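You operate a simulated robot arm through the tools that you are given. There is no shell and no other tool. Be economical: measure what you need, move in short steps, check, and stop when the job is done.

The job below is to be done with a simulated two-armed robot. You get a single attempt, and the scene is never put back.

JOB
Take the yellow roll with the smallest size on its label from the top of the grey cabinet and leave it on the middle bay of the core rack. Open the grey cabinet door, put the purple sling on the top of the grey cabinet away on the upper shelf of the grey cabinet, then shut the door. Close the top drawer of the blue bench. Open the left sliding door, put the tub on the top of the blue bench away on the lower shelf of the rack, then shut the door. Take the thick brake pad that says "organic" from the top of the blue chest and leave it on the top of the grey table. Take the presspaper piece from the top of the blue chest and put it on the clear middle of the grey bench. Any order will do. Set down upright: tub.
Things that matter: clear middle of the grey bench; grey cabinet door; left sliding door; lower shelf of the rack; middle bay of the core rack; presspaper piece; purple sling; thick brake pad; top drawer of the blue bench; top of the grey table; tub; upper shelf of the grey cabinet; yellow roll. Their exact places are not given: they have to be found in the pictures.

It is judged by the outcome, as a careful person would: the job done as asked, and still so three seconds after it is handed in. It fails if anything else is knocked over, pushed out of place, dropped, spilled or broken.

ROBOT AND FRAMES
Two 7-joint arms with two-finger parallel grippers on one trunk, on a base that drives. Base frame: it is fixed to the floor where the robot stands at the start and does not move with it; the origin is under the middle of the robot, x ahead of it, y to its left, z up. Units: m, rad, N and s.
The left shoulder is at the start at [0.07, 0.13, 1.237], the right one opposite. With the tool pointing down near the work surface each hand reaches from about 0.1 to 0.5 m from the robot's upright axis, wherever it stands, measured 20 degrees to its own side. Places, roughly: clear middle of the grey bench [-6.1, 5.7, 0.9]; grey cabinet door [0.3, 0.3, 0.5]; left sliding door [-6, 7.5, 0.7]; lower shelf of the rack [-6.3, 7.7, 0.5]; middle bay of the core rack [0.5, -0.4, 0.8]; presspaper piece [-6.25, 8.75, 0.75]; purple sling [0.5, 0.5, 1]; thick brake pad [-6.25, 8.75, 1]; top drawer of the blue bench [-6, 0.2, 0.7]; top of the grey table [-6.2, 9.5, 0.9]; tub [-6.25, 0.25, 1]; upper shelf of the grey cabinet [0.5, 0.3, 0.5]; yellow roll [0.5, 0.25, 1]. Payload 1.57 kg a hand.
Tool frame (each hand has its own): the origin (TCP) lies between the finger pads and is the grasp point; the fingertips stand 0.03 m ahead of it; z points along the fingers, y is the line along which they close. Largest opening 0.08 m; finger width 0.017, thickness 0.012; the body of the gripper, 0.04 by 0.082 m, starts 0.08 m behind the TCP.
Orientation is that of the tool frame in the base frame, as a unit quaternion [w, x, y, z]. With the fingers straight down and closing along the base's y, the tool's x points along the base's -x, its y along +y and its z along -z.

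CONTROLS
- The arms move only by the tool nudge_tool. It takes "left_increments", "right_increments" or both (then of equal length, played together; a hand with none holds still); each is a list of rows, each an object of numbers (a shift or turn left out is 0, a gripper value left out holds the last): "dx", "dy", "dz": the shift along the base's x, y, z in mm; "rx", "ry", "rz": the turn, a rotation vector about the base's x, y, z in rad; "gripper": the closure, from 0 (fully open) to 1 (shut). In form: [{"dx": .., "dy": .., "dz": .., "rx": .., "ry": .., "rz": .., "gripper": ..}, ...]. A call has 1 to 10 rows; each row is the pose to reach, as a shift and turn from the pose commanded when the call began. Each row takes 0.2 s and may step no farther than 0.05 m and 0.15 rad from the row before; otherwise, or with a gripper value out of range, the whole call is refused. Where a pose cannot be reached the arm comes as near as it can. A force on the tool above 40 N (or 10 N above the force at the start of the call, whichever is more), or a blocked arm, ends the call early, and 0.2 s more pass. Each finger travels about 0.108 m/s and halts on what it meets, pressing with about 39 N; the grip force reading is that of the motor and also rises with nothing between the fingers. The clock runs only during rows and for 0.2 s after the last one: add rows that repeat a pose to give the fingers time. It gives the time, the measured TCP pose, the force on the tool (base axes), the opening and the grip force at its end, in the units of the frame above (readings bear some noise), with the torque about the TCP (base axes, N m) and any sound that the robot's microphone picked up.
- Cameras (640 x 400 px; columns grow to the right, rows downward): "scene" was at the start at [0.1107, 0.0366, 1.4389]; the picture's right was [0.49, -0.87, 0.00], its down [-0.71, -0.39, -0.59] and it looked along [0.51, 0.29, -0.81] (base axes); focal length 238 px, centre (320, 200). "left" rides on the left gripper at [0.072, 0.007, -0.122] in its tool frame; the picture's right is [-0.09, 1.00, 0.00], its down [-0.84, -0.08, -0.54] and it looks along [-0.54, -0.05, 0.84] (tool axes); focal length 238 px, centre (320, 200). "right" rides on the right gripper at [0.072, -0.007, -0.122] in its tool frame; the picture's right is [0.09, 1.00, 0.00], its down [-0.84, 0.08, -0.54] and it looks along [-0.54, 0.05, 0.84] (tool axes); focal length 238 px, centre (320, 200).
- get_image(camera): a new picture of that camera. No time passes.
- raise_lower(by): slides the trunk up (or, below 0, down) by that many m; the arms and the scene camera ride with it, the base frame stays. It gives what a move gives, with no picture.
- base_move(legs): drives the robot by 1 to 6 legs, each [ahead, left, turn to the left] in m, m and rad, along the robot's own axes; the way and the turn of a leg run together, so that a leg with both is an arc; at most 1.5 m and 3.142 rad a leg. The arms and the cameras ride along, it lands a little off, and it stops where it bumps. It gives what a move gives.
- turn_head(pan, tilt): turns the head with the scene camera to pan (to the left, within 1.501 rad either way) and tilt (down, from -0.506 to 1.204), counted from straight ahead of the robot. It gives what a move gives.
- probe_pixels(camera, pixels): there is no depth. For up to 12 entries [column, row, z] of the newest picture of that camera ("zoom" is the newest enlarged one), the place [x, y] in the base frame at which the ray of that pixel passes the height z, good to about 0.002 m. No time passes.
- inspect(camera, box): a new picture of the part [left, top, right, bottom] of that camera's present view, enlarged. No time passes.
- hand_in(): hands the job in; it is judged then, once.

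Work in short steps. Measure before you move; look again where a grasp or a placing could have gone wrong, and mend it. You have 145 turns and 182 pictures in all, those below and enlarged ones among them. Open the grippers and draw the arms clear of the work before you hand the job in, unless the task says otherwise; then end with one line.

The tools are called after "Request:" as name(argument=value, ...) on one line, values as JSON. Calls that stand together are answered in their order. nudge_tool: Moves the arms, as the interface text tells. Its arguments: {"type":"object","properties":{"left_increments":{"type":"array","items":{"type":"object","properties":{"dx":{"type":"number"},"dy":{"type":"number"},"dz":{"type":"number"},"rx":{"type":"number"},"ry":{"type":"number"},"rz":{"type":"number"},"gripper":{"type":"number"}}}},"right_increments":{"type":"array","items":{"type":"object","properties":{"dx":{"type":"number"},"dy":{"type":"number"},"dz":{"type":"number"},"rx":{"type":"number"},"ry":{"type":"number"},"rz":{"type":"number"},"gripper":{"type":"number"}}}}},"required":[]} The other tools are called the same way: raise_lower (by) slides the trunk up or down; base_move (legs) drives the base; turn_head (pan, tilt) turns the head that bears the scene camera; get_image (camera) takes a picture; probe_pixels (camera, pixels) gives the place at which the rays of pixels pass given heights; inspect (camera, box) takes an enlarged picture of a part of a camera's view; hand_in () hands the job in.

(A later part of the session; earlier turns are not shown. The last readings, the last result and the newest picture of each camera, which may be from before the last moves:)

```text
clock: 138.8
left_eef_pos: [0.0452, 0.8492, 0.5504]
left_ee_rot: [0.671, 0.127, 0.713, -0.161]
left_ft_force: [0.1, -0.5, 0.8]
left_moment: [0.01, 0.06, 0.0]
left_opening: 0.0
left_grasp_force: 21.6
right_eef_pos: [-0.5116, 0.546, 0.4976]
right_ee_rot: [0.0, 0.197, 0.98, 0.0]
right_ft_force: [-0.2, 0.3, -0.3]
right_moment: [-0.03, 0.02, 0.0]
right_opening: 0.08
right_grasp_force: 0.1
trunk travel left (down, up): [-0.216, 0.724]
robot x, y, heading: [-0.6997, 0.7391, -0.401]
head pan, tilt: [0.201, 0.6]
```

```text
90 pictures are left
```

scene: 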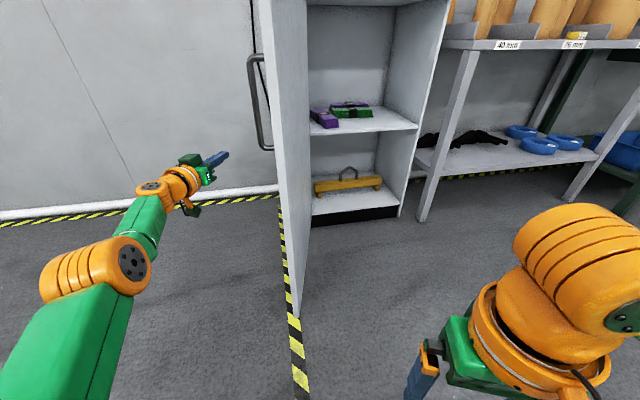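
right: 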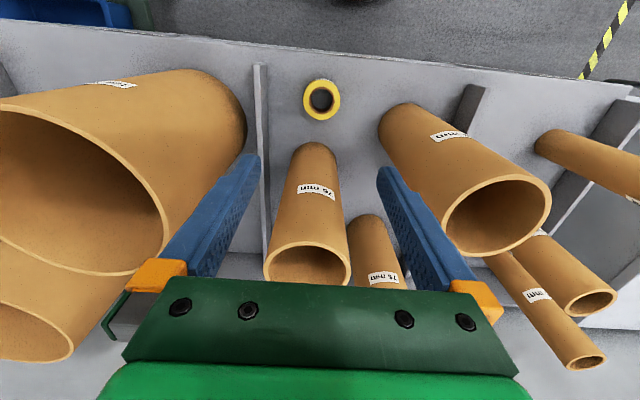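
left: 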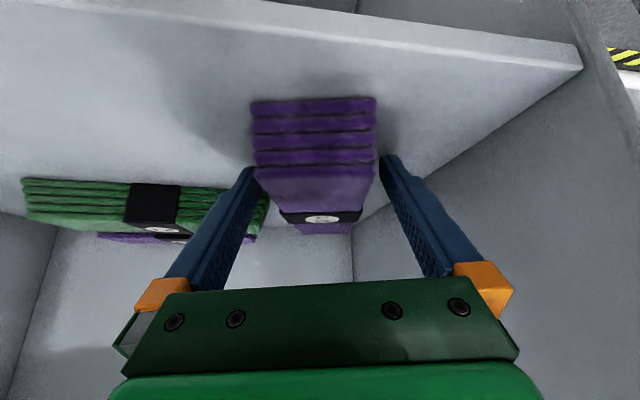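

Push: drive along -y by 0.3 m so the closed fingertips swing the door.

Request:
base_move(legs=[[0.098, -0.284, 0]])

Request:
get_image(camera="scene")

```text
clock: 140.8
left_eef_pos: [0.0256, 0.5491, 0.5494]
left_ee_rot: [0.671, 0.126, 0.713, -0.161]
left_ft_force: [0.0, 0.1, -0.6]
left_moment: [-0.01, 0.0, -0.03]
left_opening: 0.0
left_grasp_force: 21.5
right_eef_pos: [-0.5302, 0.2464, 0.4972]
right_ee_rot: [-0.001, 0.197, 0.98, 0.0]
right_ft_force: [0.7, 0.1, -0.3]
right_moment: [0.02, -0.02, 0.0]
right_opening: 0.08
right_grasp_force: 0.0
trunk travel left (down, up): [-0.216, 0.724]
robot x, y, heading: [-0.7177, 0.4429, -0.396]
head pan, tilt: [0.201, 0.6]
```

```text
89 pictures are left
```

scene: 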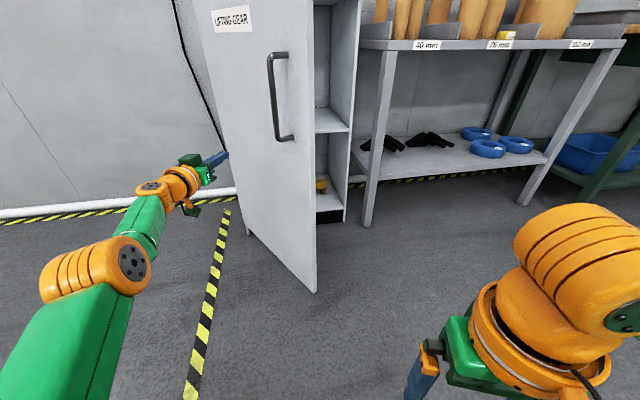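

Door swung to ~60°. Continue pushing along the arc toward closing.

Request:
base_move(legs=[[0.114, -0.115, 0], [0.131, -0.053, 0]])

Request:
get_image(camera="scene")

```text
clock: 143.2
left_eef_pos: [0.1868, 0.3028, 0.5491]
left_ee_rot: [0.67, 0.127, 0.713, -0.162]
left_ft_force: [-0.4, 1.1, -0.3]
left_moment: [0.0, -0.01, 0.03]
left_opening: 0.0
left_grasp_force: 21.2
right_eef_pos: [-0.371, -0.002, 0.4971]
right_ee_rot: [-0.001, 0.197, 0.981, -0.001]
right_ft_force: [-0.2, 0.3, 0.4]
right_moment: [0.01, -0.02, 0.02]
right_opening: 0.0801
right_grasp_force: 0.1
trunk travel left (down, up): [-0.216, 0.724]
robot x, y, heading: [-0.5591, 0.1917, -0.393]
head pan, tilt: [0.201, 0.6]
```

```text
88 pictures are left
```

scene: 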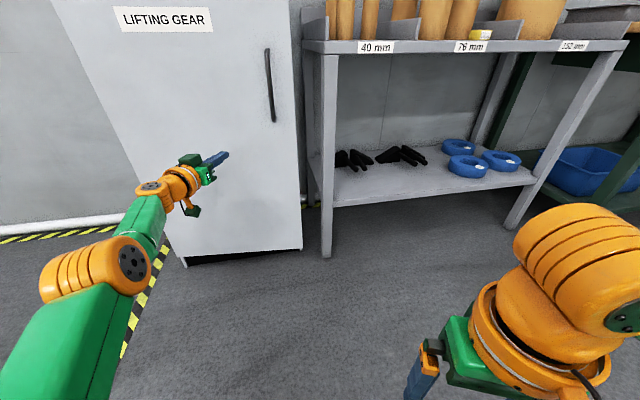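

Door nearly shut; push straight ahead until contact/closed.

Request:
base_move(legs=[[0.085, 0.02, 0]])

Request:
get_image(camera="scene")

```text
clock: 144.2
left_eef_pos: [0.2741, 0.2887, 0.5492]
left_ee_rot: [0.67, 0.125, 0.714, -0.16]
left_ft_force: [-0.1, 0.3, 0.4]
left_moment: [0.04, 0.02, -0.01]
left_opening: 0.0
left_grasp_force: 22.6
right_eef_pos: [-0.2839, -0.015, 0.4973]
right_ee_rot: [0.0, 0.196, 0.981, 0.0]
right_ft_force: [0.0, 0.2, 0.3]
right_moment: [-0.01, -0.04, -0.04]
right_opening: 0.0802
right_grasp_force: 0.0
trunk travel left (down, up): [-0.216, 0.724]
robot x, y, heading: [-0.4742, 0.1779, -0.39]
head pan, tilt: [0.201, 0.6]
```

```text
87 pictures are left
```

scene: 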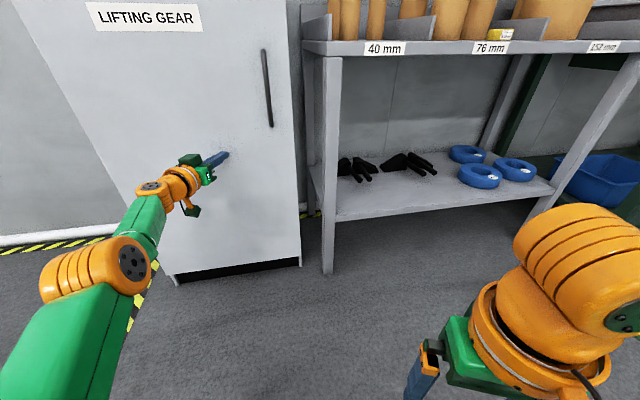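

Push a further 3 cm until force is felt.

Request:
base_move(legs=[[0.032, 0.01, 0]])

Request:
inspect(camera="scene", box=[140, 0, 360, 300])

```text
clock: 145.1
left_eef_pos: [0.2881, 0.2865, 0.5509]
left_ee_rot: [0.67, 0.13, 0.713, -0.163]
left_ft_force: [-17.8, 0.4, 5.3]
left_moment: [0.0, -0.26, -0.04]
left_opening: 0.0001
left_grasp_force: 20.9
right_eef_pos: [-0.2665, -0.0173, 0.4982]
right_ee_rot: [0.001, 0.193, 0.981, 0.001]
right_ft_force: [-0.2, -0.5, -0.5]
right_moment: [-0.01, 0.04, 0.03]
right_opening: 0.0803
right_grasp_force: 0.1
trunk travel left (down, up): [-0.216, 0.724]
robot x, y, heading: [-0.4572, 0.1774, -0.388]
head pan, tilt: [0.201, 0.6]
stopped in leg 1: the force on the tool passed its limit at 126 N (the readings are from after the stop); the commanded pose is now the measured one
```

```text
1.33 times, centred on (250, 150) of scene
```

zoom: 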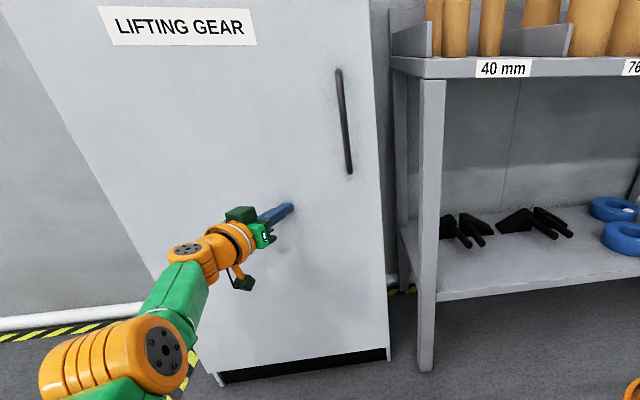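

Firm stop: the door is shut. I back away and check cabinet and its top.

Request:
base_move(legs=[[-0.15, 0.0, 0.39]])

Request:
raise_lower(by=0.4)

Request:
turn_head(pan=0.1, tilt=0.6)

Request:
get_image(camera="scene")

```text
clock: 146.7
left_eef_pos: [0.0481, 0.5895, 0.5474]
left_ee_rot: [0.687, -0.012, 0.726, -0.031]
left_ft_force: [-0.2, 0.5, 0.7]
left_moment: [-0.04, 0.0, -0.01]
left_opening: 0.0001
left_grasp_force: 21.3
right_eef_pos: [-0.3492, 0.0972, 0.4964]
right_ee_rot: [-0.002, 0.001, 1.0, -0.001]
right_ft_force: [-0.3, -0.1, -0.3]
right_moment: [0.02, -0.04, 0.0]
right_opening: 0.0801
right_grasp_force: 0.0
trunk travel left (down, up): [-0.216, 0.724]
robot x, y, heading: [-0.5957, 0.2048, 0.002]
head pan, tilt: [0.201, 0.6]
```

```text
clock: 150.5
left_eef_pos: [0.0492, 0.589, 0.9461]
left_ee_rot: [0.687, -0.012, 0.726, -0.03]
left_ft_force: [-0.1, -0.2, -0.1]
left_moment: [-0.02, 0.0, 0.03]
left_opening: 0.0002
left_grasp_force: 21.4
right_eef_pos: [-0.3486, 0.0974, 0.8973]
right_ee_rot: [-0.002, 0.001, 1.0, 0.0]
right_ft_force: [-0.5, -0.4, -0.4]
right_moment: [0.0, 0.0, 0.02]
right_opening: 0.0802
right_grasp_force: 0.1
trunk travel left (down, up): [-0.616, 0.324]
robot x, y, heading: [-0.5959, 0.2058, -0.003]
head pan, tilt: [0.201, 0.6]
```

```text
clock: 151.2
left_eef_pos: [0.0486, 0.5902, 0.946]
left_ee_rot: [0.687, -0.011, 0.726, -0.031]
left_ft_force: [-0.1, 0.2, -0.2]
left_moment: [-0.01, 0.0, 0.0]
left_opening: 0.0
left_grasp_force: 21.3
right_eef_pos: [-0.3481, 0.0978, 0.8973]
right_ee_rot: [-0.001, 0.001, 1.0, 0.0]
right_ft_force: [-0.7, 0.4, 0.1]
right_moment: [0.0, -0.01, -0.02]
right_opening: 0.08
right_grasp_force: 0.0
trunk travel left (down, up): [-0.616, 0.324]
robot x, y, heading: [-0.5975, 0.2056, -0.006]
head pan, tilt: [0.099, 0.6]
```

```text
85 pictures are left
```

scene: 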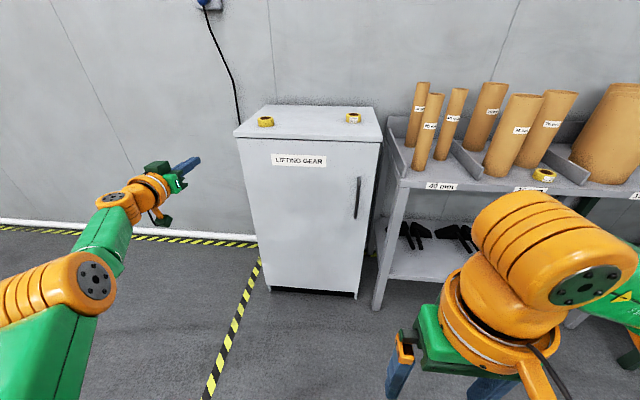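

Cabinet done. I fold the left arm to a compact pointing-down pose, then turn around to see the way toward -x.

Request:
nudge_tool(left_increments=[{"ry": 0.15, "dx": -38, "gripper": 0}, {"ry": 0.3, "dx": -76}, {"ry": 0.45, "dx": -114}, {"ry": 0.6, "dx": -152}, {"ry": 0.75, "dx": -190}, {"ry": 0.9, "dx": -228}, {"ry": 1.05, "dx": -266}, {"ry": 1.2, "dx": -304}, {"ry": 1.35, "dx": -342}, {"ry": 1.5, "dx": -380}])

Request:
base_move(legs=[[0.1, 0.0, 0], [0, 0.4, 0], [0, 0, 3.14]])

Request:
turn_head(pan=0.0, tilt=0.25)

Request:
get_image(camera="scene")

```text
clock: 153.4
left_eef_pos: [-0.2187, 0.6265, 0.9911]
left_ee_rot: [0.089, -0.017, 0.996, -0.003]
left_ft_force: [-0.4, -0.1, 0.1]
left_moment: [0.01, 0.02, 0.0]
left_opening: 0.0798
left_grasp_force: 0.1
left hand out of reach, approached as far as the arm can: row 1, 2, 3, 4, 5, 6, 7, 8, 9, 10
right_eef_pos: [-0.3478, 0.0967, 0.8968]
right_ee_rot: [-0.002, 0.001, 1.0, 0.0]
right_ft_force: [0.0, -0.4, -0.1]
right_moment: [-0.01, -0.01, 0.04]
right_opening: 0.0801
right_grasp_force: 0.2
trunk travel left (down, up): [-0.616, 0.324]
robot x, y, heading: [-0.5989, 0.2051, -0.003]
head pan, tilt: [0.099, 0.6]
```

```text
clock: 163.9
left_eef_pos: [-0.8756, 0.1809, 0.9888]
left_ee_rot: [-0.003, 0.996, 0.017, -0.088]
left_ft_force: [-0.3, -0.2, 0.0]
left_moment: [0.0, 0.02, 0.01]
left_opening: 0.0799
left_grasp_force: 0.0
right_eef_pos: [-0.746, 0.7104, 0.8978]
right_ee_rot: [0.0, 1.0, -0.002, 0.002]
right_ft_force: [0.0, -0.5, 0.5]
right_moment: [0.0, 0.0, -0.02]
right_opening: 0.0798
right_grasp_force: 0.1
trunk travel left (down, up): [-0.616, 0.324]
robot x, y, heading: [-0.5001, 0.6002, 3.132]
head pan, tilt: [0.099, 0.6]
```

```text
clock: 164.7
left_eef_pos: [-0.8753, 0.1804, 0.99]
left_ee_rot: [-0.003, 0.996, 0.016, -0.088]
left_ft_force: [0.4, -0.1, 0.2]
left_moment: [-0.01, -0.01, 0.02]
left_opening: 0.08
left_grasp_force: 0.0
right_eef_pos: [-0.7454, 0.7091, 0.8971]
right_ee_rot: [-0.001, 1.0, -0.002, 0.001]
right_ft_force: [0.8, -0.3, 0.1]
right_moment: [0.02, -0.01, -0.02]
right_opening: 0.0798
right_grasp_force: 0.0
trunk travel left (down, up): [-0.616, 0.324]
robot x, y, heading: [-0.4948, 0.5974, 3.136]
head pan, tilt: [0.0, 0.25]
```

```text
84 pictures are left
```

scene: 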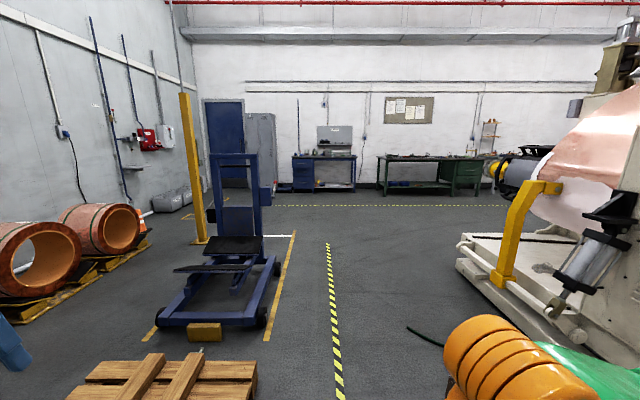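

The corridor straight ahead (px cols 300–400) is free; lift truck on the left. I shift 0.22 m right and drive 4.2 m toward the blue bench.

Request:
base_move(legs=[[0, -0.22, 0.005], [1.5, 0, 0], [1.5, 0, 0], [1.2, 0, 0]])

Request:
turn_head(pan=0.1, tilt=0.35)

Request:
get_image(camera="scene")

```text
clock: 186.0
left_eef_pos: [-5.0254, 0.3054, 0.9899]
left_ee_rot: [-0.002, 0.996, 0.028, -0.09]
left_ft_force: [0.1, -1.0, -0.1]
left_moment: [0.0, -0.02, 0.0]
left_opening: 0.08
left_grasp_force: 0.1
right_eef_pos: [-4.9071, 0.8382, 0.897]
right_ee_rot: [0.0, 1.0, 0.009, 0.002]
right_ft_force: [0.0, -0.5, 0.6]
right_moment: [-0.01, -0.01, 0.0]
right_opening: 0.0799
right_grasp_force: 0.0
trunk travel left (down, up): [-0.616, 0.324]
robot x, y, heading: [-4.6561, 0.7359, -3.125]
head pan, tilt: [0.0, 0.25]
```

```text
clock: 186.7
left_eef_pos: [-5.026, 0.3064, 0.9891]
left_ee_rot: [-0.002, 0.996, 0.029, -0.089]
left_ft_force: [0.0, 0.8, -0.1]
left_moment: [0.03, -0.02, -0.01]
left_opening: 0.0796
left_grasp_force: 0.1
right_eef_pos: [-4.908, 0.8381, 0.8972]
right_ee_rot: [0.0, 1.0, 0.009, 0.002]
right_ft_force: [0.6, 0.3, 0.8]
right_moment: [0.02, -0.01, 0.01]
right_opening: 0.08
right_grasp_force: 0.0
trunk travel left (down, up): [-0.616, 0.324]
robot x, y, heading: [-4.661, 0.7357, -3.128]
head pan, tilt: [0.099, 0.351]
```

```text
83 pictures are left
```

scene: 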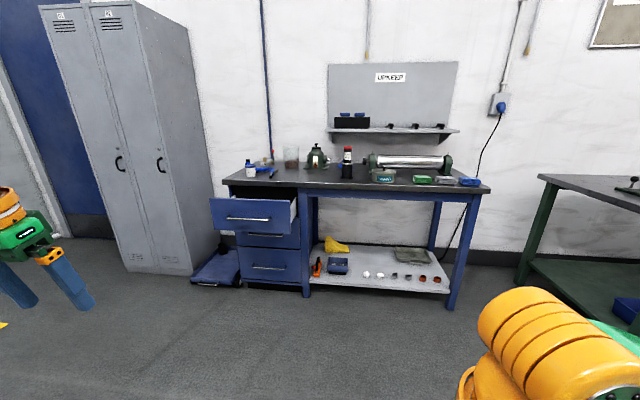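

Blue bench with the open top drawer (px (250,210)). I enlarge to find the tub.

Request:
inspect(camera="scene", box=[205, 130, 495, 310])

Request:
inspect(camera="scene", box=[225, 140, 345, 200])

Request:
inspect(camera="scene", box=[335, 140, 485, 200])

```text
2.21 times, centred on (350, 220) of scene
```

zoom: 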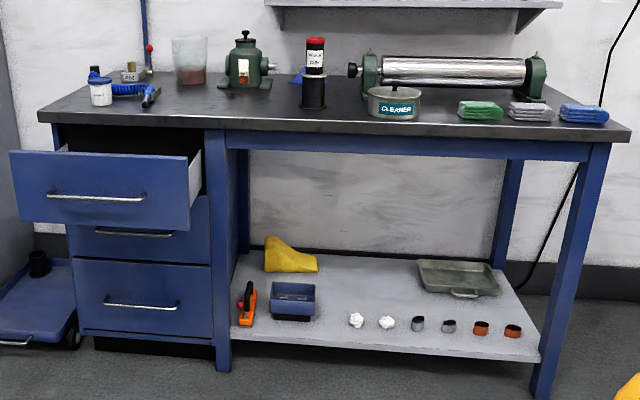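

```text
5.33 times, centred on (285, 170) of scene
```

zoom: 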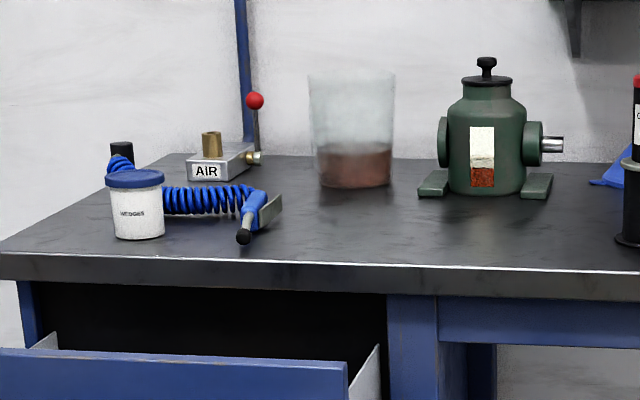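

```text
4.27 times, centred on (410, 170) of scene
```

zoom: 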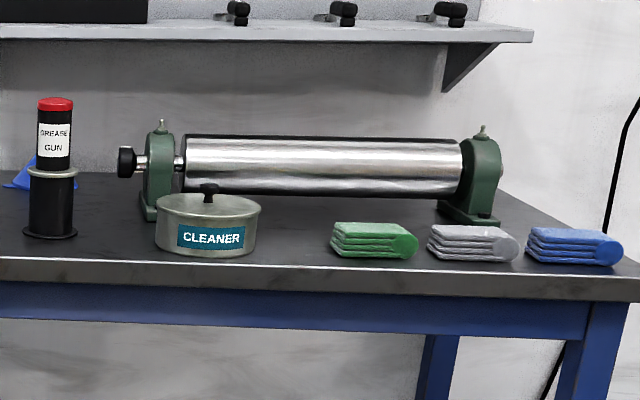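

The tub is the white "WEDGES" one with a blue lid (px (251,170)). I probe bench geometry.

Request:
probe_pixels(camera="scene", pixels=[[251, 177, 0.9], [350, 189, 0.9], [222, 183, 0.9], [491, 190, 0.9], [251, 177, 0.94], [350, 189, 0.94], [212, 200, 0.8], [290, 207, 0.8], [248, 218, 0.72], [250, 285, 0.0], [306, 298, 0.0]])

```text
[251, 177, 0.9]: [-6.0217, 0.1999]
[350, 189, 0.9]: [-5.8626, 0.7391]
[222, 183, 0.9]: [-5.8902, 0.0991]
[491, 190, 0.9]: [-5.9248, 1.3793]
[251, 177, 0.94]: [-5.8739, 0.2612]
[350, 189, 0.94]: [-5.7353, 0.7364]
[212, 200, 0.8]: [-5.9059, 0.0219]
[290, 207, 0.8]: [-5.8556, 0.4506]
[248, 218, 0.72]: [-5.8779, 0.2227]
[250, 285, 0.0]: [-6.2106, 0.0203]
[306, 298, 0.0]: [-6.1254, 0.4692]
```

I drive closer, to about (-5.4, 0.40), and look down at drawer and tub.

Request:
base_move(legs=[[0.74, 0.0, -0.0136], [0, 0.33, 0]])

Request:
turn_head(pan=0.15, tilt=0.65)

Request:
get_image(camera="scene")

Request:
get_image(camera="left")

```text
clock: 192.6
left_eef_pos: [-5.7916, -0.0139, 0.9911]
left_ee_rot: [-0.002, 0.996, 0.017, -0.089]
left_ft_force: [1.2, -0.2, 0.8]
left_moment: [0.01, -0.02, 0.0]
left_opening: 0.0801
left_grasp_force: 0.1
right_eef_pos: [-5.6604, 0.5146, 0.897]
right_ee_rot: [0.001, 1.0, -0.004, 0.002]
right_ft_force: [0.0, 0.6, -1.5]
right_moment: [0.03, 0.02, 0.0]
right_opening: 0.08
right_grasp_force: 0.0
trunk travel left (down, up): [-0.616, 0.324]
robot x, y, heading: [-5.4114, 0.4043, 3.137]
head pan, tilt: [0.099, 0.351]
```

```text
clock: 193.3
left_eef_pos: [-5.7915, -0.0134, 0.9911]
left_ee_rot: [-0.003, 0.996, 0.016, -0.089]
left_ft_force: [0.3, -0.7, 0.6]
left_moment: [-0.03, 0.04, -0.03]
left_opening: 0.08
left_grasp_force: 0.0
right_eef_pos: [-5.66, 0.5154, 0.8976]
right_ee_rot: [-0.001, 1.0, -0.003, 0.002]
right_ft_force: [-0.5, -0.4, -0.7]
right_moment: [-0.01, 0.02, 0.06]
right_opening: 0.0801
right_grasp_force: 0.0
trunk travel left (down, up): [-0.616, 0.324]
robot x, y, heading: [-5.41, 0.4051, 3.132]
head pan, tilt: [0.15, 0.649]
```

```text
79 pictures are left
```

scene: 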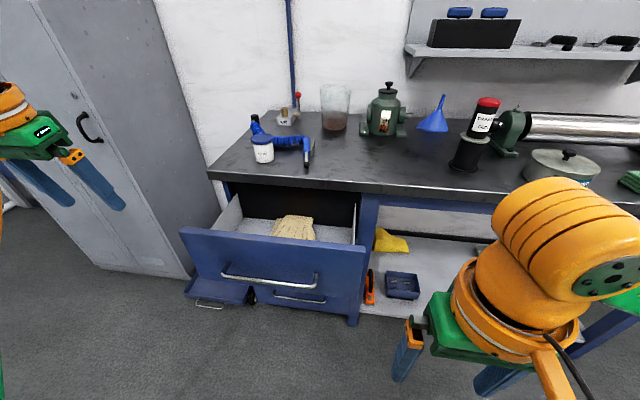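

```text
78 pictures are left
```

left: 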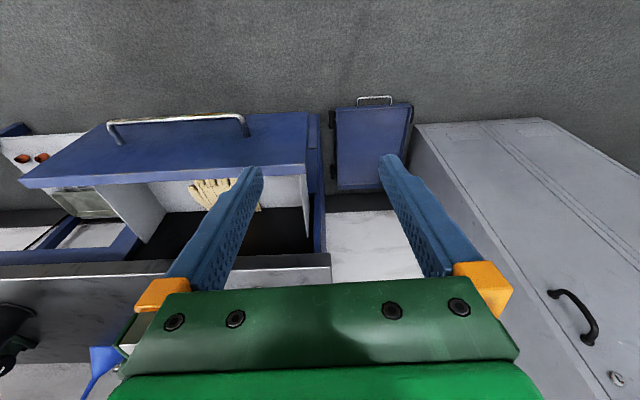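

I probe the drawer front's top edge and the tub from both cameras to get height and position.

Request:
probe_pixels(camera="scene", pixels=[[180, 228, 0.8], [180, 228, 0.75], [367, 245, 0.8], [367, 245, 0.75], [263, 162, 0.88], [263, 162, 0.84], [263, 138, 0.95], [209, 178, 0.88], [209, 178, 0.84], [270, 280, 0.68], [490, 203, 0.85]])

Request:
probe_pixels(camera="left", pixels=[[303, 174, 0.8], [303, 174, 0.75], [20, 184, 0.8], [20, 184, 0.75], [330, 254, 0.88], [330, 254, 0.84], [180, 120, 0.65], [180, 120, 0.7]])

Request:
inspect(camera="scene", box=[210, 90, 350, 190])

```text
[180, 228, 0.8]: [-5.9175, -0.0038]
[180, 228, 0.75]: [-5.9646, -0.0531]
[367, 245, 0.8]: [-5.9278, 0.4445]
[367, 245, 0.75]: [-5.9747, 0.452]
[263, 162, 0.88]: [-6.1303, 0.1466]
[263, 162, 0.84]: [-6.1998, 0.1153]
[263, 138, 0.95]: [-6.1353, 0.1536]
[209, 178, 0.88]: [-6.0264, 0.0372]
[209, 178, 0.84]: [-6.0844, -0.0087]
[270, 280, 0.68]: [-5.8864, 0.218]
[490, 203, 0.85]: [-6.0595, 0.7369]
```

```text
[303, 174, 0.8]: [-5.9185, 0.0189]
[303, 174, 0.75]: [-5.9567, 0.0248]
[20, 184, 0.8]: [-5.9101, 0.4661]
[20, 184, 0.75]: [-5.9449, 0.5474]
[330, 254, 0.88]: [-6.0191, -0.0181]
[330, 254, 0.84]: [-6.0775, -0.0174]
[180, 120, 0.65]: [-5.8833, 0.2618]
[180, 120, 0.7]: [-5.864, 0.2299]
```

```text
4.00 times, centred on (280, 140) of scene
```

zoom: 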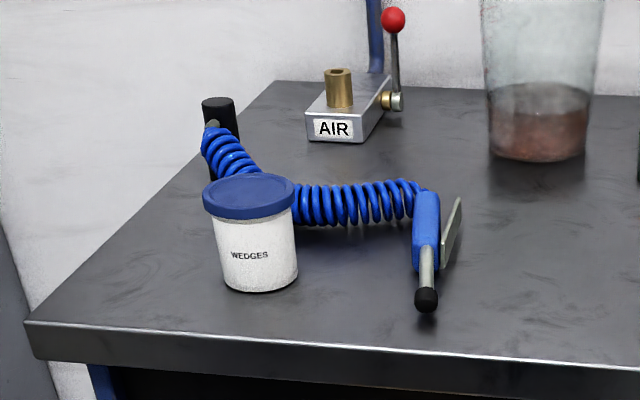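

Drawer face at x≈-5.92 (z top 0.80, y 0.02–0.45); tub at ≈(-6.18,0.15), body ≈0.067 wide. I'll use the left hand, pointed forward and closed, to push the drawer: back off, rotate the hand, lower.

Request:
base_move(legs=[[-0.25, -0.045, 0.005]])

Request:
nudge_tool(left_increments=[{"ry": 0.14, "dx": -14, "dy": 20, "gripper": 1}, {"ry": 0.28, "dx": -28, "dy": 40}, {"ry": 0.42, "dx": -42, "dy": 60}, {"ry": 0.56, "dx": -56, "dy": 80}, {"ry": 0.7, "dx": -70, "dy": 100}, {"ry": 0.84, "dx": -84, "dy": 120}, {"ry": 0.98, "dx": -98, "dy": 140}, {"ry": 1.12, "dx": -112, "dy": 160}, {"ry": 1.26, "dx": -126, "dy": 180}, {"ry": 1.38, "dx": -140, "dy": 200}])

Request:
raise_lower(by=-0.24)

Request:
get_image(camera="scene")

```text
clock: 195.2
left_eef_pos: [-5.5398, 0.0274, 0.9899]
left_ee_rot: [-0.003, 0.996, 0.016, -0.088]
left_ft_force: [-0.1, 0.0, -0.2]
left_moment: [0.03, -0.02, 0.0]
left_opening: 0.0799
left_grasp_force: 0.0
right_eef_pos: [-5.4099, 0.5573, 0.8977]
right_ee_rot: [0.0, 1.0, -0.001, 0.001]
right_ft_force: [0.0, -0.2, 1.0]
right_moment: [-0.03, 0.01, -0.03]
right_opening: 0.0798
right_grasp_force: 0.0
trunk travel left (down, up): [-0.616, 0.324]
robot x, y, heading: [-5.1597, 0.4491, 3.133]
head pan, tilt: [0.15, 0.649]
```

```text
clock: 197.4
left_eef_pos: [-5.6817, 0.2297, 0.989]
left_ee_rot: [-0.014, 0.712, 0.012, -0.702]
left_ft_force: [0.6, -0.9, -0.1]
left_moment: [-0.01, 0.03, -0.01]
left_opening: 0.0
left_grasp_force: 21.0
left hand out of reach, approached as far as the arm can: row 1, 2, 3, 4
right_eef_pos: [-5.4099, 0.5579, 0.8988]
right_ee_rot: [0.001, 1.0, -0.002, 0.002]
right_ft_force: [-0.9, 0.9, -0.6]
right_moment: [0.01, 0.0, 0.01]
right_opening: 0.0802
right_grasp_force: 0.1
trunk travel left (down, up): [-0.616, 0.324]
robot x, y, heading: [-5.1611, 0.448, 3.137]
head pan, tilt: [0.15, 0.649]
```

```text
clock: 199.9
left_eef_pos: [-5.6795, 0.2303, 0.7501]
left_ee_rot: [-0.013, 0.712, 0.011, -0.702]
left_ft_force: [0.3, 0.5, 0.3]
left_moment: [0.02, -0.06, 0.05]
left_opening: 0.0
left_grasp_force: 21.3
right_eef_pos: [-5.4089, 0.5569, 0.6567]
right_ee_rot: [-0.001, 1.0, -0.002, 0.001]
right_ft_force: [0.9, 0.1, -1.0]
right_moment: [0.02, 0.02, -0.01]
right_opening: 0.0801
right_grasp_force: 0.1
trunk travel left (down, up): [-0.376, 0.564]
robot x, y, heading: [-5.1602, 0.446, 3.135]
head pan, tilt: [0.15, 0.649]
```

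```text
76 pictures are left
```

scene: 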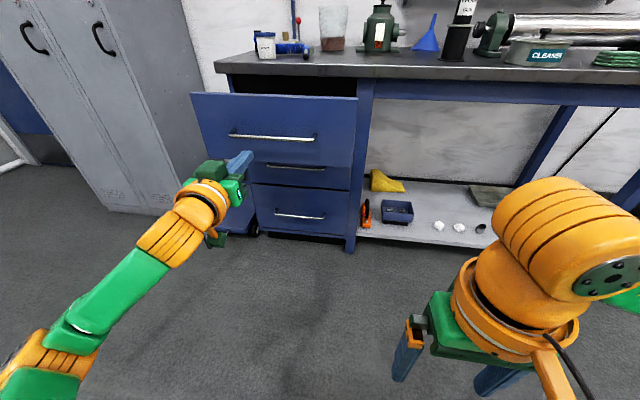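

Fingers aim at the drawer face just above its handle. Raise 12 mm and drive ahead 0.34 m.

Request:
raise_lower(by=0.012)

Request:
base_move(legs=[[0.34, 0, 0.004]])

Request:
get_image(camera="scene")

```text
clock: 200.5
left_eef_pos: [-5.679, 0.2295, 0.7612]
left_ee_rot: [-0.013, 0.712, 0.011, -0.702]
left_ft_force: [-0.1, 1.0, -0.1]
left_moment: [0.01, -0.01, 0.02]
left_opening: 0.0
left_grasp_force: 21.3
right_eef_pos: [-5.4098, 0.5579, 0.669]
right_ee_rot: [0.0, 1.0, -0.002, 0.001]
right_ft_force: [-0.5, -0.9, 0.0]
right_moment: [-0.03, 0.02, 0.03]
right_opening: 0.0798
right_grasp_force: 0.0
trunk travel left (down, up): [-0.388, 0.552]
robot x, y, heading: [-5.1604, 0.4472, 3.133]
head pan, tilt: [0.15, 0.649]
```

```text
clock: 202.7
left_eef_pos: [-6.0204, 0.2298, 0.7615]
left_ee_rot: [-0.012, 0.712, 0.013, -0.702]
left_ft_force: [-1.0, -0.1, -0.8]
left_moment: [-0.01, 0.0, 0.0]
left_opening: 0.0
left_grasp_force: 21.6
right_eef_pos: [-5.7513, 0.5578, 0.6681]
right_ee_rot: [-0.001, 1.0, 0.0, 0.003]
right_ft_force: [0.3, 0.4, -0.4]
right_moment: [-0.01, -0.02, -0.05]
right_opening: 0.0798
right_grasp_force: 0.1
trunk travel left (down, up): [-0.388, 0.552]
robot x, y, heading: [-5.5009, 0.4497, 3.14]
head pan, tilt: [0.15, 0.649]
```

```text
75 pictures are left
```

scene: 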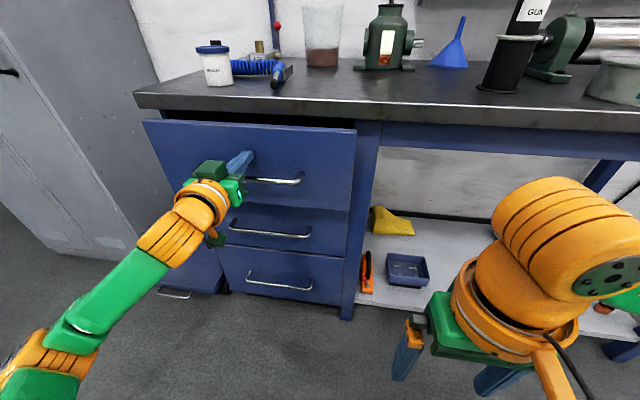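

Still a bit open; push further gently.

Request:
base_move(legs=[[0.025, 0, 0], [0.02, 0, 0], [0.02, 0, 0], [0.02, 0, 0], [0.02, 0, 0]])

Request:
get_image(camera="scene")

```text
clock: 204.7
left_eef_pos: [-6.0842, 0.2296, 0.7608]
left_ee_rot: [-0.012, 0.713, 0.013, -0.701]
left_ft_force: [16.6, -0.2, 1.6]
left_moment: [0.09, 0.21, -0.06]
left_opening: 0.0
left_grasp_force: 21.3
right_eef_pos: [-5.817, 0.5571, 0.6703]
right_ee_rot: [0.001, 1.0, 0.002, 0.0]
right_ft_force: [-0.2, -0.3, -0.1]
right_moment: [-0.01, -0.02, 0.04]
right_opening: 0.0798
right_grasp_force: 0.0
trunk travel left (down, up): [-0.388, 0.552]
robot x, y, heading: [-5.573, 0.4525, -3.138]
head pan, tilt: [0.15, 0.649]
stopped in leg 4: the force on the tool passed its limit at 62 N (the readings are from after the stop); the commanded pose is now the measured one
```

```text
74 pictures are left
```

scene: 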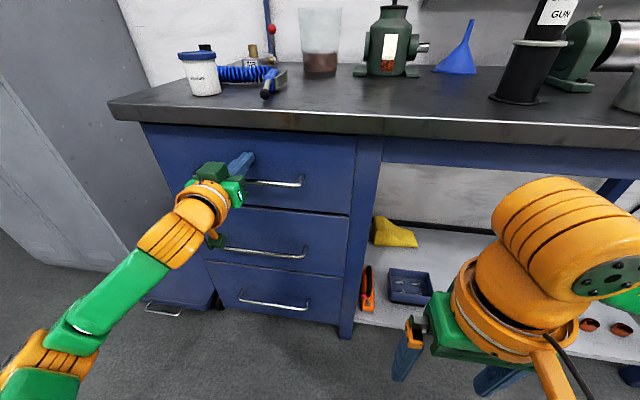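

Drawer is shut. Back off, raise, open and pitch the left hand 25° down for the tub, then look.

Request:
base_move(legs=[[-0.24, 0, -0.004]])

Request:
raise_lower(by=0.25)

Request:
nudge_tool(left_increments=[{"ry": -0.14, "gripper": 0}, {"ry": -0.28}, {"ry": -0.44}, {"ry": -0.44}])

Request:
get_image(camera="scene")

Request:
get_image(camera="left")

```text
clock: 206.4
left_eef_pos: [-5.8511, 0.2319, 0.758]
left_ee_rot: [-0.014, 0.715, 0.011, -0.698]
left_ft_force: [-0.7, -0.3, 0.1]
left_moment: [0.01, 0.0, 0.01]
left_opening: 0.0001
left_grasp_force: 20.9
right_eef_pos: [-5.581, 0.5593, 0.6683]
right_ee_rot: [0.001, 1.0, -0.001, 0.002]
right_ft_force: [0.3, 0.2, 0.4]
right_moment: [-0.02, 0.04, 0.02]
right_opening: 0.0799
right_grasp_force: 0.1
trunk travel left (down, up): [-0.388, 0.552]
robot x, y, heading: [-5.333, 0.446, 3.135]
head pan, tilt: [0.15, 0.649]
```

```text
clock: 209.0
left_eef_pos: [-5.8518, 0.2337, 1.009]
left_ee_rot: [-0.015, 0.716, 0.011, -0.698]
left_ft_force: [-0.2, -0.1, -0.6]
left_moment: [0.01, 0.02, 0.02]
left_opening: 0.0
left_grasp_force: 21.5
right_eef_pos: [-5.5819, 0.5591, 0.9189]
right_ee_rot: [0.001, 1.0, -0.002, 0.001]
right_ft_force: [-0.2, 0.6, -0.3]
right_moment: [-0.04, 0.02, -0.03]
right_opening: 0.0798
right_grasp_force: 0.0
trunk travel left (down, up): [-0.638, 0.302]
robot x, y, heading: [-5.3379, 0.4471, 3.138]
head pan, tilt: [0.15, 0.649]
```

```text
refused: row 3 steps farther than a row can; nothing moved
```

```text
73 pictures are left
```

scene: 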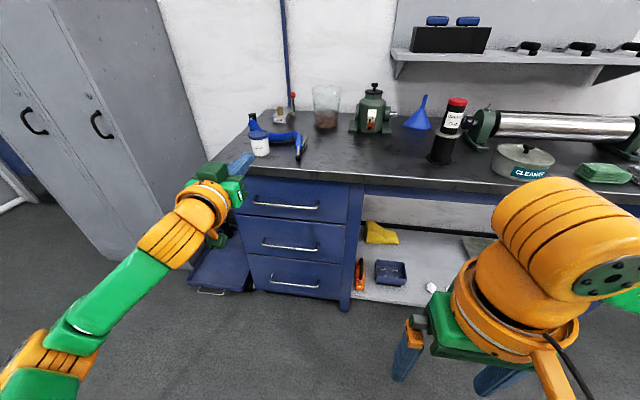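

```text
72 pictures are left
```

left: 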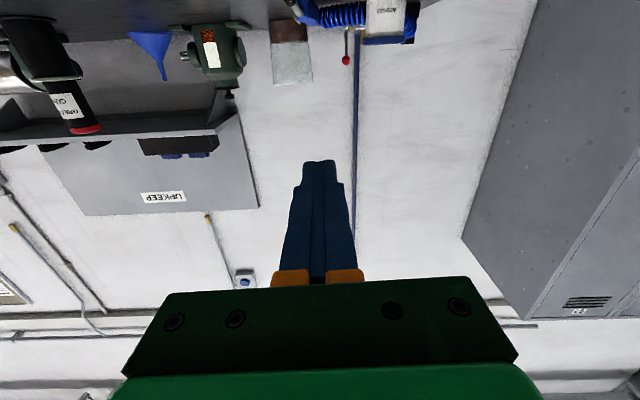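

All drawers flush. Redo the pitch with smaller steps and shift the base left so the hand faces the tub.

Request:
nudge_tool(left_increments=[{"ry": -0.11, "gripper": 0}, {"ry": -0.22}, {"ry": -0.33}, {"ry": -0.44}])

Request:
base_move(legs=[[0.04, 0.075, 0.004]])

Request:
get_image(camera="left")

Request:
inspect(camera="scene", box=[200, 80, 340, 200])

```text
clock: 210.0
left_eef_pos: [-5.8523, 0.2324, 1.0074]
left_ee_rot: [-0.012, 0.852, 0.013, -0.524]
left_ft_force: [-0.2, 0.7, -0.7]
left_moment: [0.01, 0.01, 0.0]
left_opening: 0.0802
left_grasp_force: 0.2
right_eef_pos: [-5.5807, 0.5581, 0.9181]
right_ee_rot: [0.0, 1.0, -0.002, 0.002]
right_ft_force: [0.2, 0.7, 0.1]
right_moment: [-0.01, 0.0, 0.0]
right_opening: 0.0799
right_grasp_force: 0.1
trunk travel left (down, up): [-0.638, 0.302]
robot x, y, heading: [-5.3327, 0.4473, 3.132]
head pan, tilt: [0.15, 0.649]
```

```text
clock: 211.1
left_eef_pos: [-5.8908, 0.1556, 1.0084]
left_ee_rot: [-0.01, 0.851, 0.014, -0.524]
left_ft_force: [-0.4, -0.2, -1.6]
left_moment: [0.0, 0.0, -0.02]
left_opening: 0.0801
left_grasp_force: 0.1
right_eef_pos: [-5.622, 0.4839, 0.9189]
right_ee_rot: [0.0, 1.0, -0.001, 0.002]
right_ft_force: [-0.3, -0.4, -0.3]
right_moment: [0.02, 0.04, -0.03]
right_opening: 0.08
right_grasp_force: 0.1
trunk travel left (down, up): [-0.638, 0.302]
robot x, y, heading: [-5.3726, 0.3748, 3.136]
head pan, tilt: [0.15, 0.649]
```

```text
71 pictures are left
```

left: 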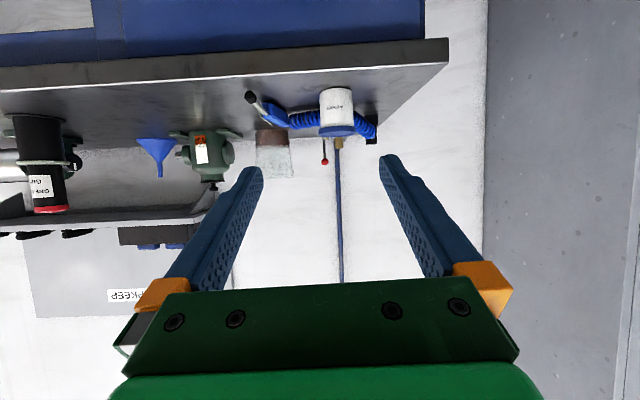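

```text
3.33 times, centred on (270, 140) of scene
```

zoom: 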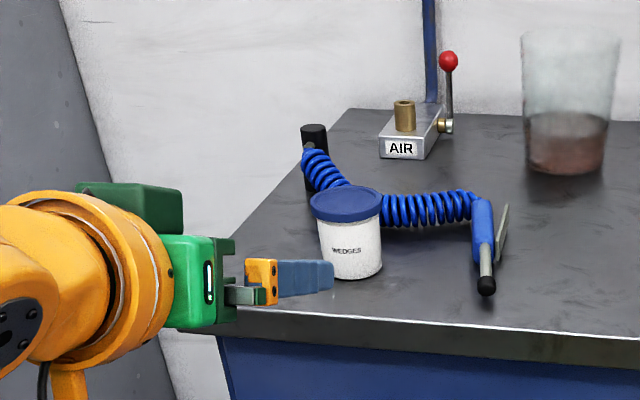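

I probe tub and bench edge in both views.

Request:
probe_pixels(camera="left", pixels=[[336, 88, 0.87], [336, 88, 0.85], [320, 100, 0.88], [353, 98, 0.88], [318, 130, 0.95], [356, 130, 0.95], [447, 63, 0.87], [447, 63, 0.85], [336, 135, 0.95]])

Request:
probe_pixels(camera="zoom", pixels=[[355, 279, 0.87], [355, 279, 0.85], [345, 200, 0.95], [345, 200, 0.96], [308, 200, 0.95], [383, 200, 0.95], [323, 250, 0.9], [382, 250, 0.9], [450, 318, 0.87], [450, 318, 0.85]])

```text
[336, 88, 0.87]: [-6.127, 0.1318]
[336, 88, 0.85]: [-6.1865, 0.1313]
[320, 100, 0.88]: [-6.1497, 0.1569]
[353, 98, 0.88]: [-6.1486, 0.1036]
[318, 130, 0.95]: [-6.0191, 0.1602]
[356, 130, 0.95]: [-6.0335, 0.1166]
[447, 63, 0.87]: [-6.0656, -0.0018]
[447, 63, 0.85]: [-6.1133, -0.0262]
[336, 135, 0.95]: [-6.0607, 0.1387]
```

```text
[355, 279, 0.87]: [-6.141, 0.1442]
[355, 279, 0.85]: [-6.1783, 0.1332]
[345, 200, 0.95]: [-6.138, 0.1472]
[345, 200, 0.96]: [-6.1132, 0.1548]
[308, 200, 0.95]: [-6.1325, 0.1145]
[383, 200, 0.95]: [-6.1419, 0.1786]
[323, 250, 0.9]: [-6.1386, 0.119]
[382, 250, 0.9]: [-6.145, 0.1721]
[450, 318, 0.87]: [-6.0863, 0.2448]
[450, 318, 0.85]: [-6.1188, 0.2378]
```

Tub ≈ centre (-6.205,0.130), body Ø≈0.057, z 0.85–0.923, bench top z≈0.85. I check the hose proximity.

Request:
probe_pixels(camera="zoom", pixels=[[325, 187, 0.87], [310, 165, 0.88], [390, 222, 0.86], [430, 222, 0.86], [485, 292, 0.86], [306, 192, 0.85]])

Request:
probe_pixels(camera="left", pixels=[[300, 118, 0.87], [316, 118, 0.87], [360, 122, 0.87], [372, 135, 0.87], [270, 112, 0.87]])

```text
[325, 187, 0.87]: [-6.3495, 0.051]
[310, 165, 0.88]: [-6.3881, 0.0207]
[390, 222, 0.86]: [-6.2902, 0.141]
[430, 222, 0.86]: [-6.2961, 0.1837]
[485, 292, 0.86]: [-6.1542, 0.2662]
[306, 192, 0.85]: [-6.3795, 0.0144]
```

```text
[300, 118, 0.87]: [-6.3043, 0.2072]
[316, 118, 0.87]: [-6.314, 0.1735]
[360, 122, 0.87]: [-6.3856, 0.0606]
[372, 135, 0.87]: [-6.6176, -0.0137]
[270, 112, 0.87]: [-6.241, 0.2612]
```

Hose is 5 cm behind; fine. Lower the trunk 0.12, drive ahead 0.2 with a 26 mm left shift, then check.

Request:
raise_lower(by=-0.12)

Request:
base_move(legs=[[0.2, 0.024, 0.004]])

Request:
get_image(camera="left")

Request:
get_image(camera="scene")

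```text
clock: 212.6
left_eef_pos: [-5.8916, 0.1559, 0.8879]
left_ee_rot: [-0.011, 0.85, 0.014, -0.526]
left_ft_force: [-0.2, 0.7, 0.3]
left_moment: [0.01, -0.03, 0.03]
left_opening: 0.0797
left_grasp_force: 0.0
right_eef_pos: [-5.6221, 0.4812, 0.798]
right_ee_rot: [0.001, 1.0, -0.002, 0.002]
right_ft_force: [-0.5, 0.6, -0.1]
right_moment: [-0.03, 0.01, 0.03]
right_opening: 0.0801
right_grasp_force: 0.0
trunk travel left (down, up): [-0.518, 0.422]
robot x, y, heading: [-5.3721, 0.3727, 3.14]
head pan, tilt: [0.15, 0.649]
```

```text
clock: 214.2
left_eef_pos: [-6.0884, 0.131, 0.8876]
left_ee_rot: [-0.009, 0.851, 0.016, -0.525]
left_ft_force: [0.6, -0.4, -0.2]
left_moment: [0.0, 0.01, 0.0]
left_opening: 0.08
left_grasp_force: 0.0
right_eef_pos: [-5.8199, 0.4575, 0.7994]
right_ee_rot: [0.001, 1.0, 0.001, 0.002]
right_ft_force: [0.3, 0.7, -0.4]
right_moment: [-0.03, -0.05, -0.01]
right_opening: 0.0799
right_grasp_force: 0.1
trunk travel left (down, up): [-0.518, 0.422]
robot x, y, heading: [-5.5722, 0.3509, 3.143]
head pan, tilt: [0.15, 0.649]
```

```text
69 pictures are left
```

left: 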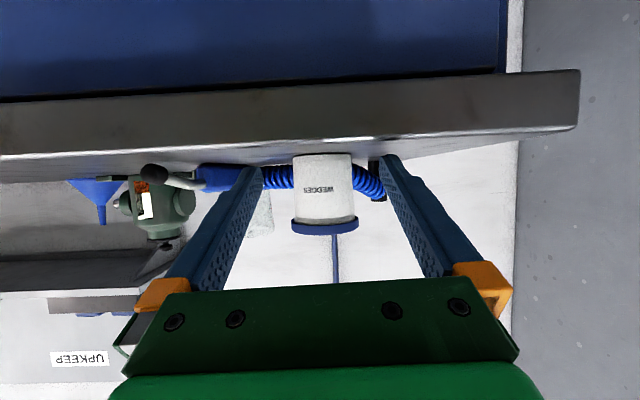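

```text
68 pictures are left
```

scene: 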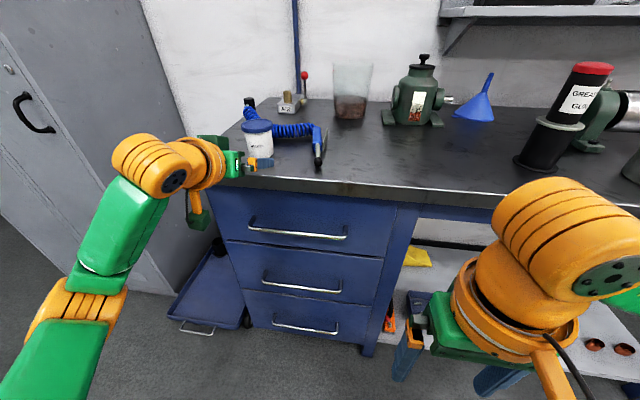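

Tub is centred (cols 293–353). Drive ahead 0.117 and close.

Request:
base_move(legs=[[0.115, 0.0, -0.002]])

Request:
get_image(camera="left")

```text
clock: 215.4
left_eef_pos: [-6.205, 0.1319, 0.8875]
left_ee_rot: [-0.011, 0.851, 0.014, -0.525]
left_ft_force: [0.0, 0.7, -0.2]
left_moment: [-0.01, -0.03, -0.01]
left_opening: 0.08
left_grasp_force: 0.1
right_eef_pos: [-5.935, 0.4583, 0.7977]
right_ee_rot: [0.0, 1.0, 0.0, 0.002]
right_ft_force: [-0.9, 0.3, -0.2]
right_moment: [-0.01, -0.01, 0.03]
right_opening: 0.0802
right_grasp_force: 0.1
trunk travel left (down, up): [-0.518, 0.422]
robot x, y, heading: [-5.6871, 0.3467, 3.141]
head pan, tilt: [0.15, 0.649]
```

```text
67 pictures are left
```

left: 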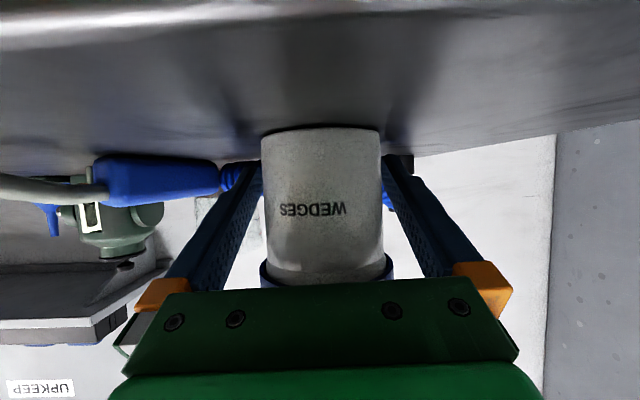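

Tub is between the fingers. Close and lift with the trunk.

Request:
nudge_tool(left_increments=[{"gripper": 1}, {"gripper": 1}, {"gripper": 1}, {"gripper": 1}])

Request:
raise_lower(by=0.12)

Request:
get_image(camera="left")

```text
clock: 216.4
left_eef_pos: [-6.2044, 0.131, 0.887]
left_ee_rot: [-0.01, 0.851, 0.015, -0.525]
left_ft_force: [-0.3, -0.8, 0.6]
left_moment: [-0.01, 0.02, -0.01]
left_opening: 0.0563
left_grasp_force: 39.1
right_eef_pos: [-5.9338, 0.4588, 0.7986]
right_ee_rot: [0.001, 1.0, -0.001, 0.001]
right_ft_force: [-0.1, 0.2, 0.2]
right_moment: [0.0, -0.02, -0.01]
right_opening: 0.08
right_grasp_force: 0.0
trunk travel left (down, up): [-0.518, 0.422]
robot x, y, heading: [-5.689, 0.3499, 3.139]
head pan, tilt: [0.15, 0.649]
```

```text
clock: 217.9
left_eef_pos: [-6.2037, 0.1324, 1.0068]
left_ee_rot: [-0.011, 0.85, 0.014, -0.526]
left_ft_force: [-0.4, -0.3, -1.1]
left_moment: [0.03, 0.05, -0.04]
left_opening: 0.056
left_grasp_force: 38.9
right_eef_pos: [-5.9345, 0.4592, 0.9186]
right_ee_rot: [0.0, 1.0, -0.002, 0.003]
right_ft_force: [-0.7, -0.1, -0.6]
right_moment: [0.0, 0.0, 0.02]
right_opening: 0.08
right_grasp_force: 0.0
trunk travel left (down, up): [-0.638, 0.302]
robot x, y, heading: [-5.6848, 0.3496, 3.136]
head pan, tilt: [0.15, 0.649]
```

```text
66 pictures are left
```

left: 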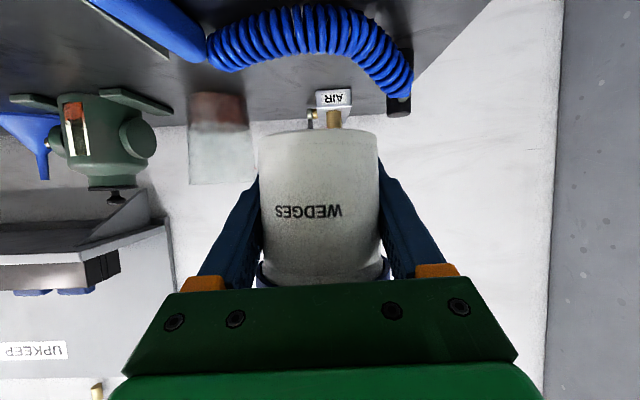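

Tub held upright. Back off 0.8 m and look along +y (to the robot's right).

Request:
base_move(legs=[[-0.85, 0, 0.005]])

Request:
turn_head(pan=-1.35, tilt=0.3)

Request:
get_image(camera="scene")

```text
clock: 222.5
left_eef_pos: [-5.3354, 0.1296, 1.0074]
left_ee_rot: [-0.009, 0.851, 0.017, -0.525]
left_ft_force: [0.2, 0.1, -0.3]
left_moment: [0.0, 0.03, 0.01]
left_opening: 0.056
left_grasp_force: 38.9
right_eef_pos: [-5.0678, 0.4568, 0.9184]
right_ee_rot: [0.0, 1.0, 0.002, 0.002]
right_ft_force: [-1.0, -0.1, -0.2]
right_moment: [-0.03, -0.01, 0.0]
right_opening: 0.0802
right_grasp_force: 0.0
trunk travel left (down, up): [-0.638, 0.302]
robot x, y, heading: [-4.8179, 0.3504, -3.142]
head pan, tilt: [0.15, 0.649]
```

```text
clock: 224.1
left_eef_pos: [-5.3364, 0.1301, 1.0066]
left_ee_rot: [-0.01, 0.851, 0.016, -0.525]
left_ft_force: [-0.2, -0.1, -0.4]
left_moment: [0.03, 0.02, 0.02]
left_opening: 0.0561
left_grasp_force: 38.9
right_eef_pos: [-5.0674, 0.4563, 0.9193]
right_ee_rot: [0.0, 1.0, 0.002, 0.002]
right_ft_force: [0.0, -0.2, 0.1]
right_moment: [-0.02, 0.02, 0.02]
right_opening: 0.0802
right_grasp_force: 0.1
trunk travel left (down, up): [-0.638, 0.302]
robot x, y, heading: [-4.8218, 0.3472, -3.141]
head pan, tilt: [-1.349, 0.3]
```

```text
65 pictures are left
```

scene: 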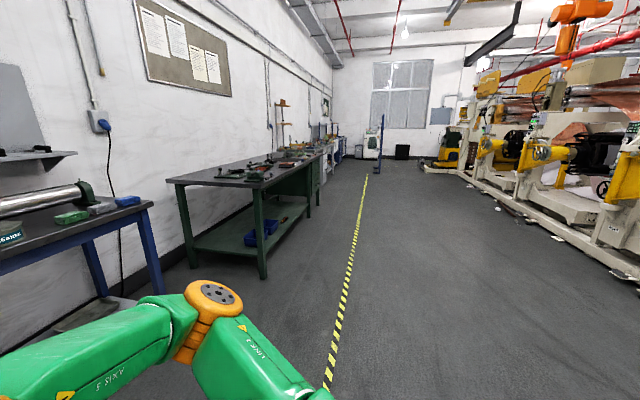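

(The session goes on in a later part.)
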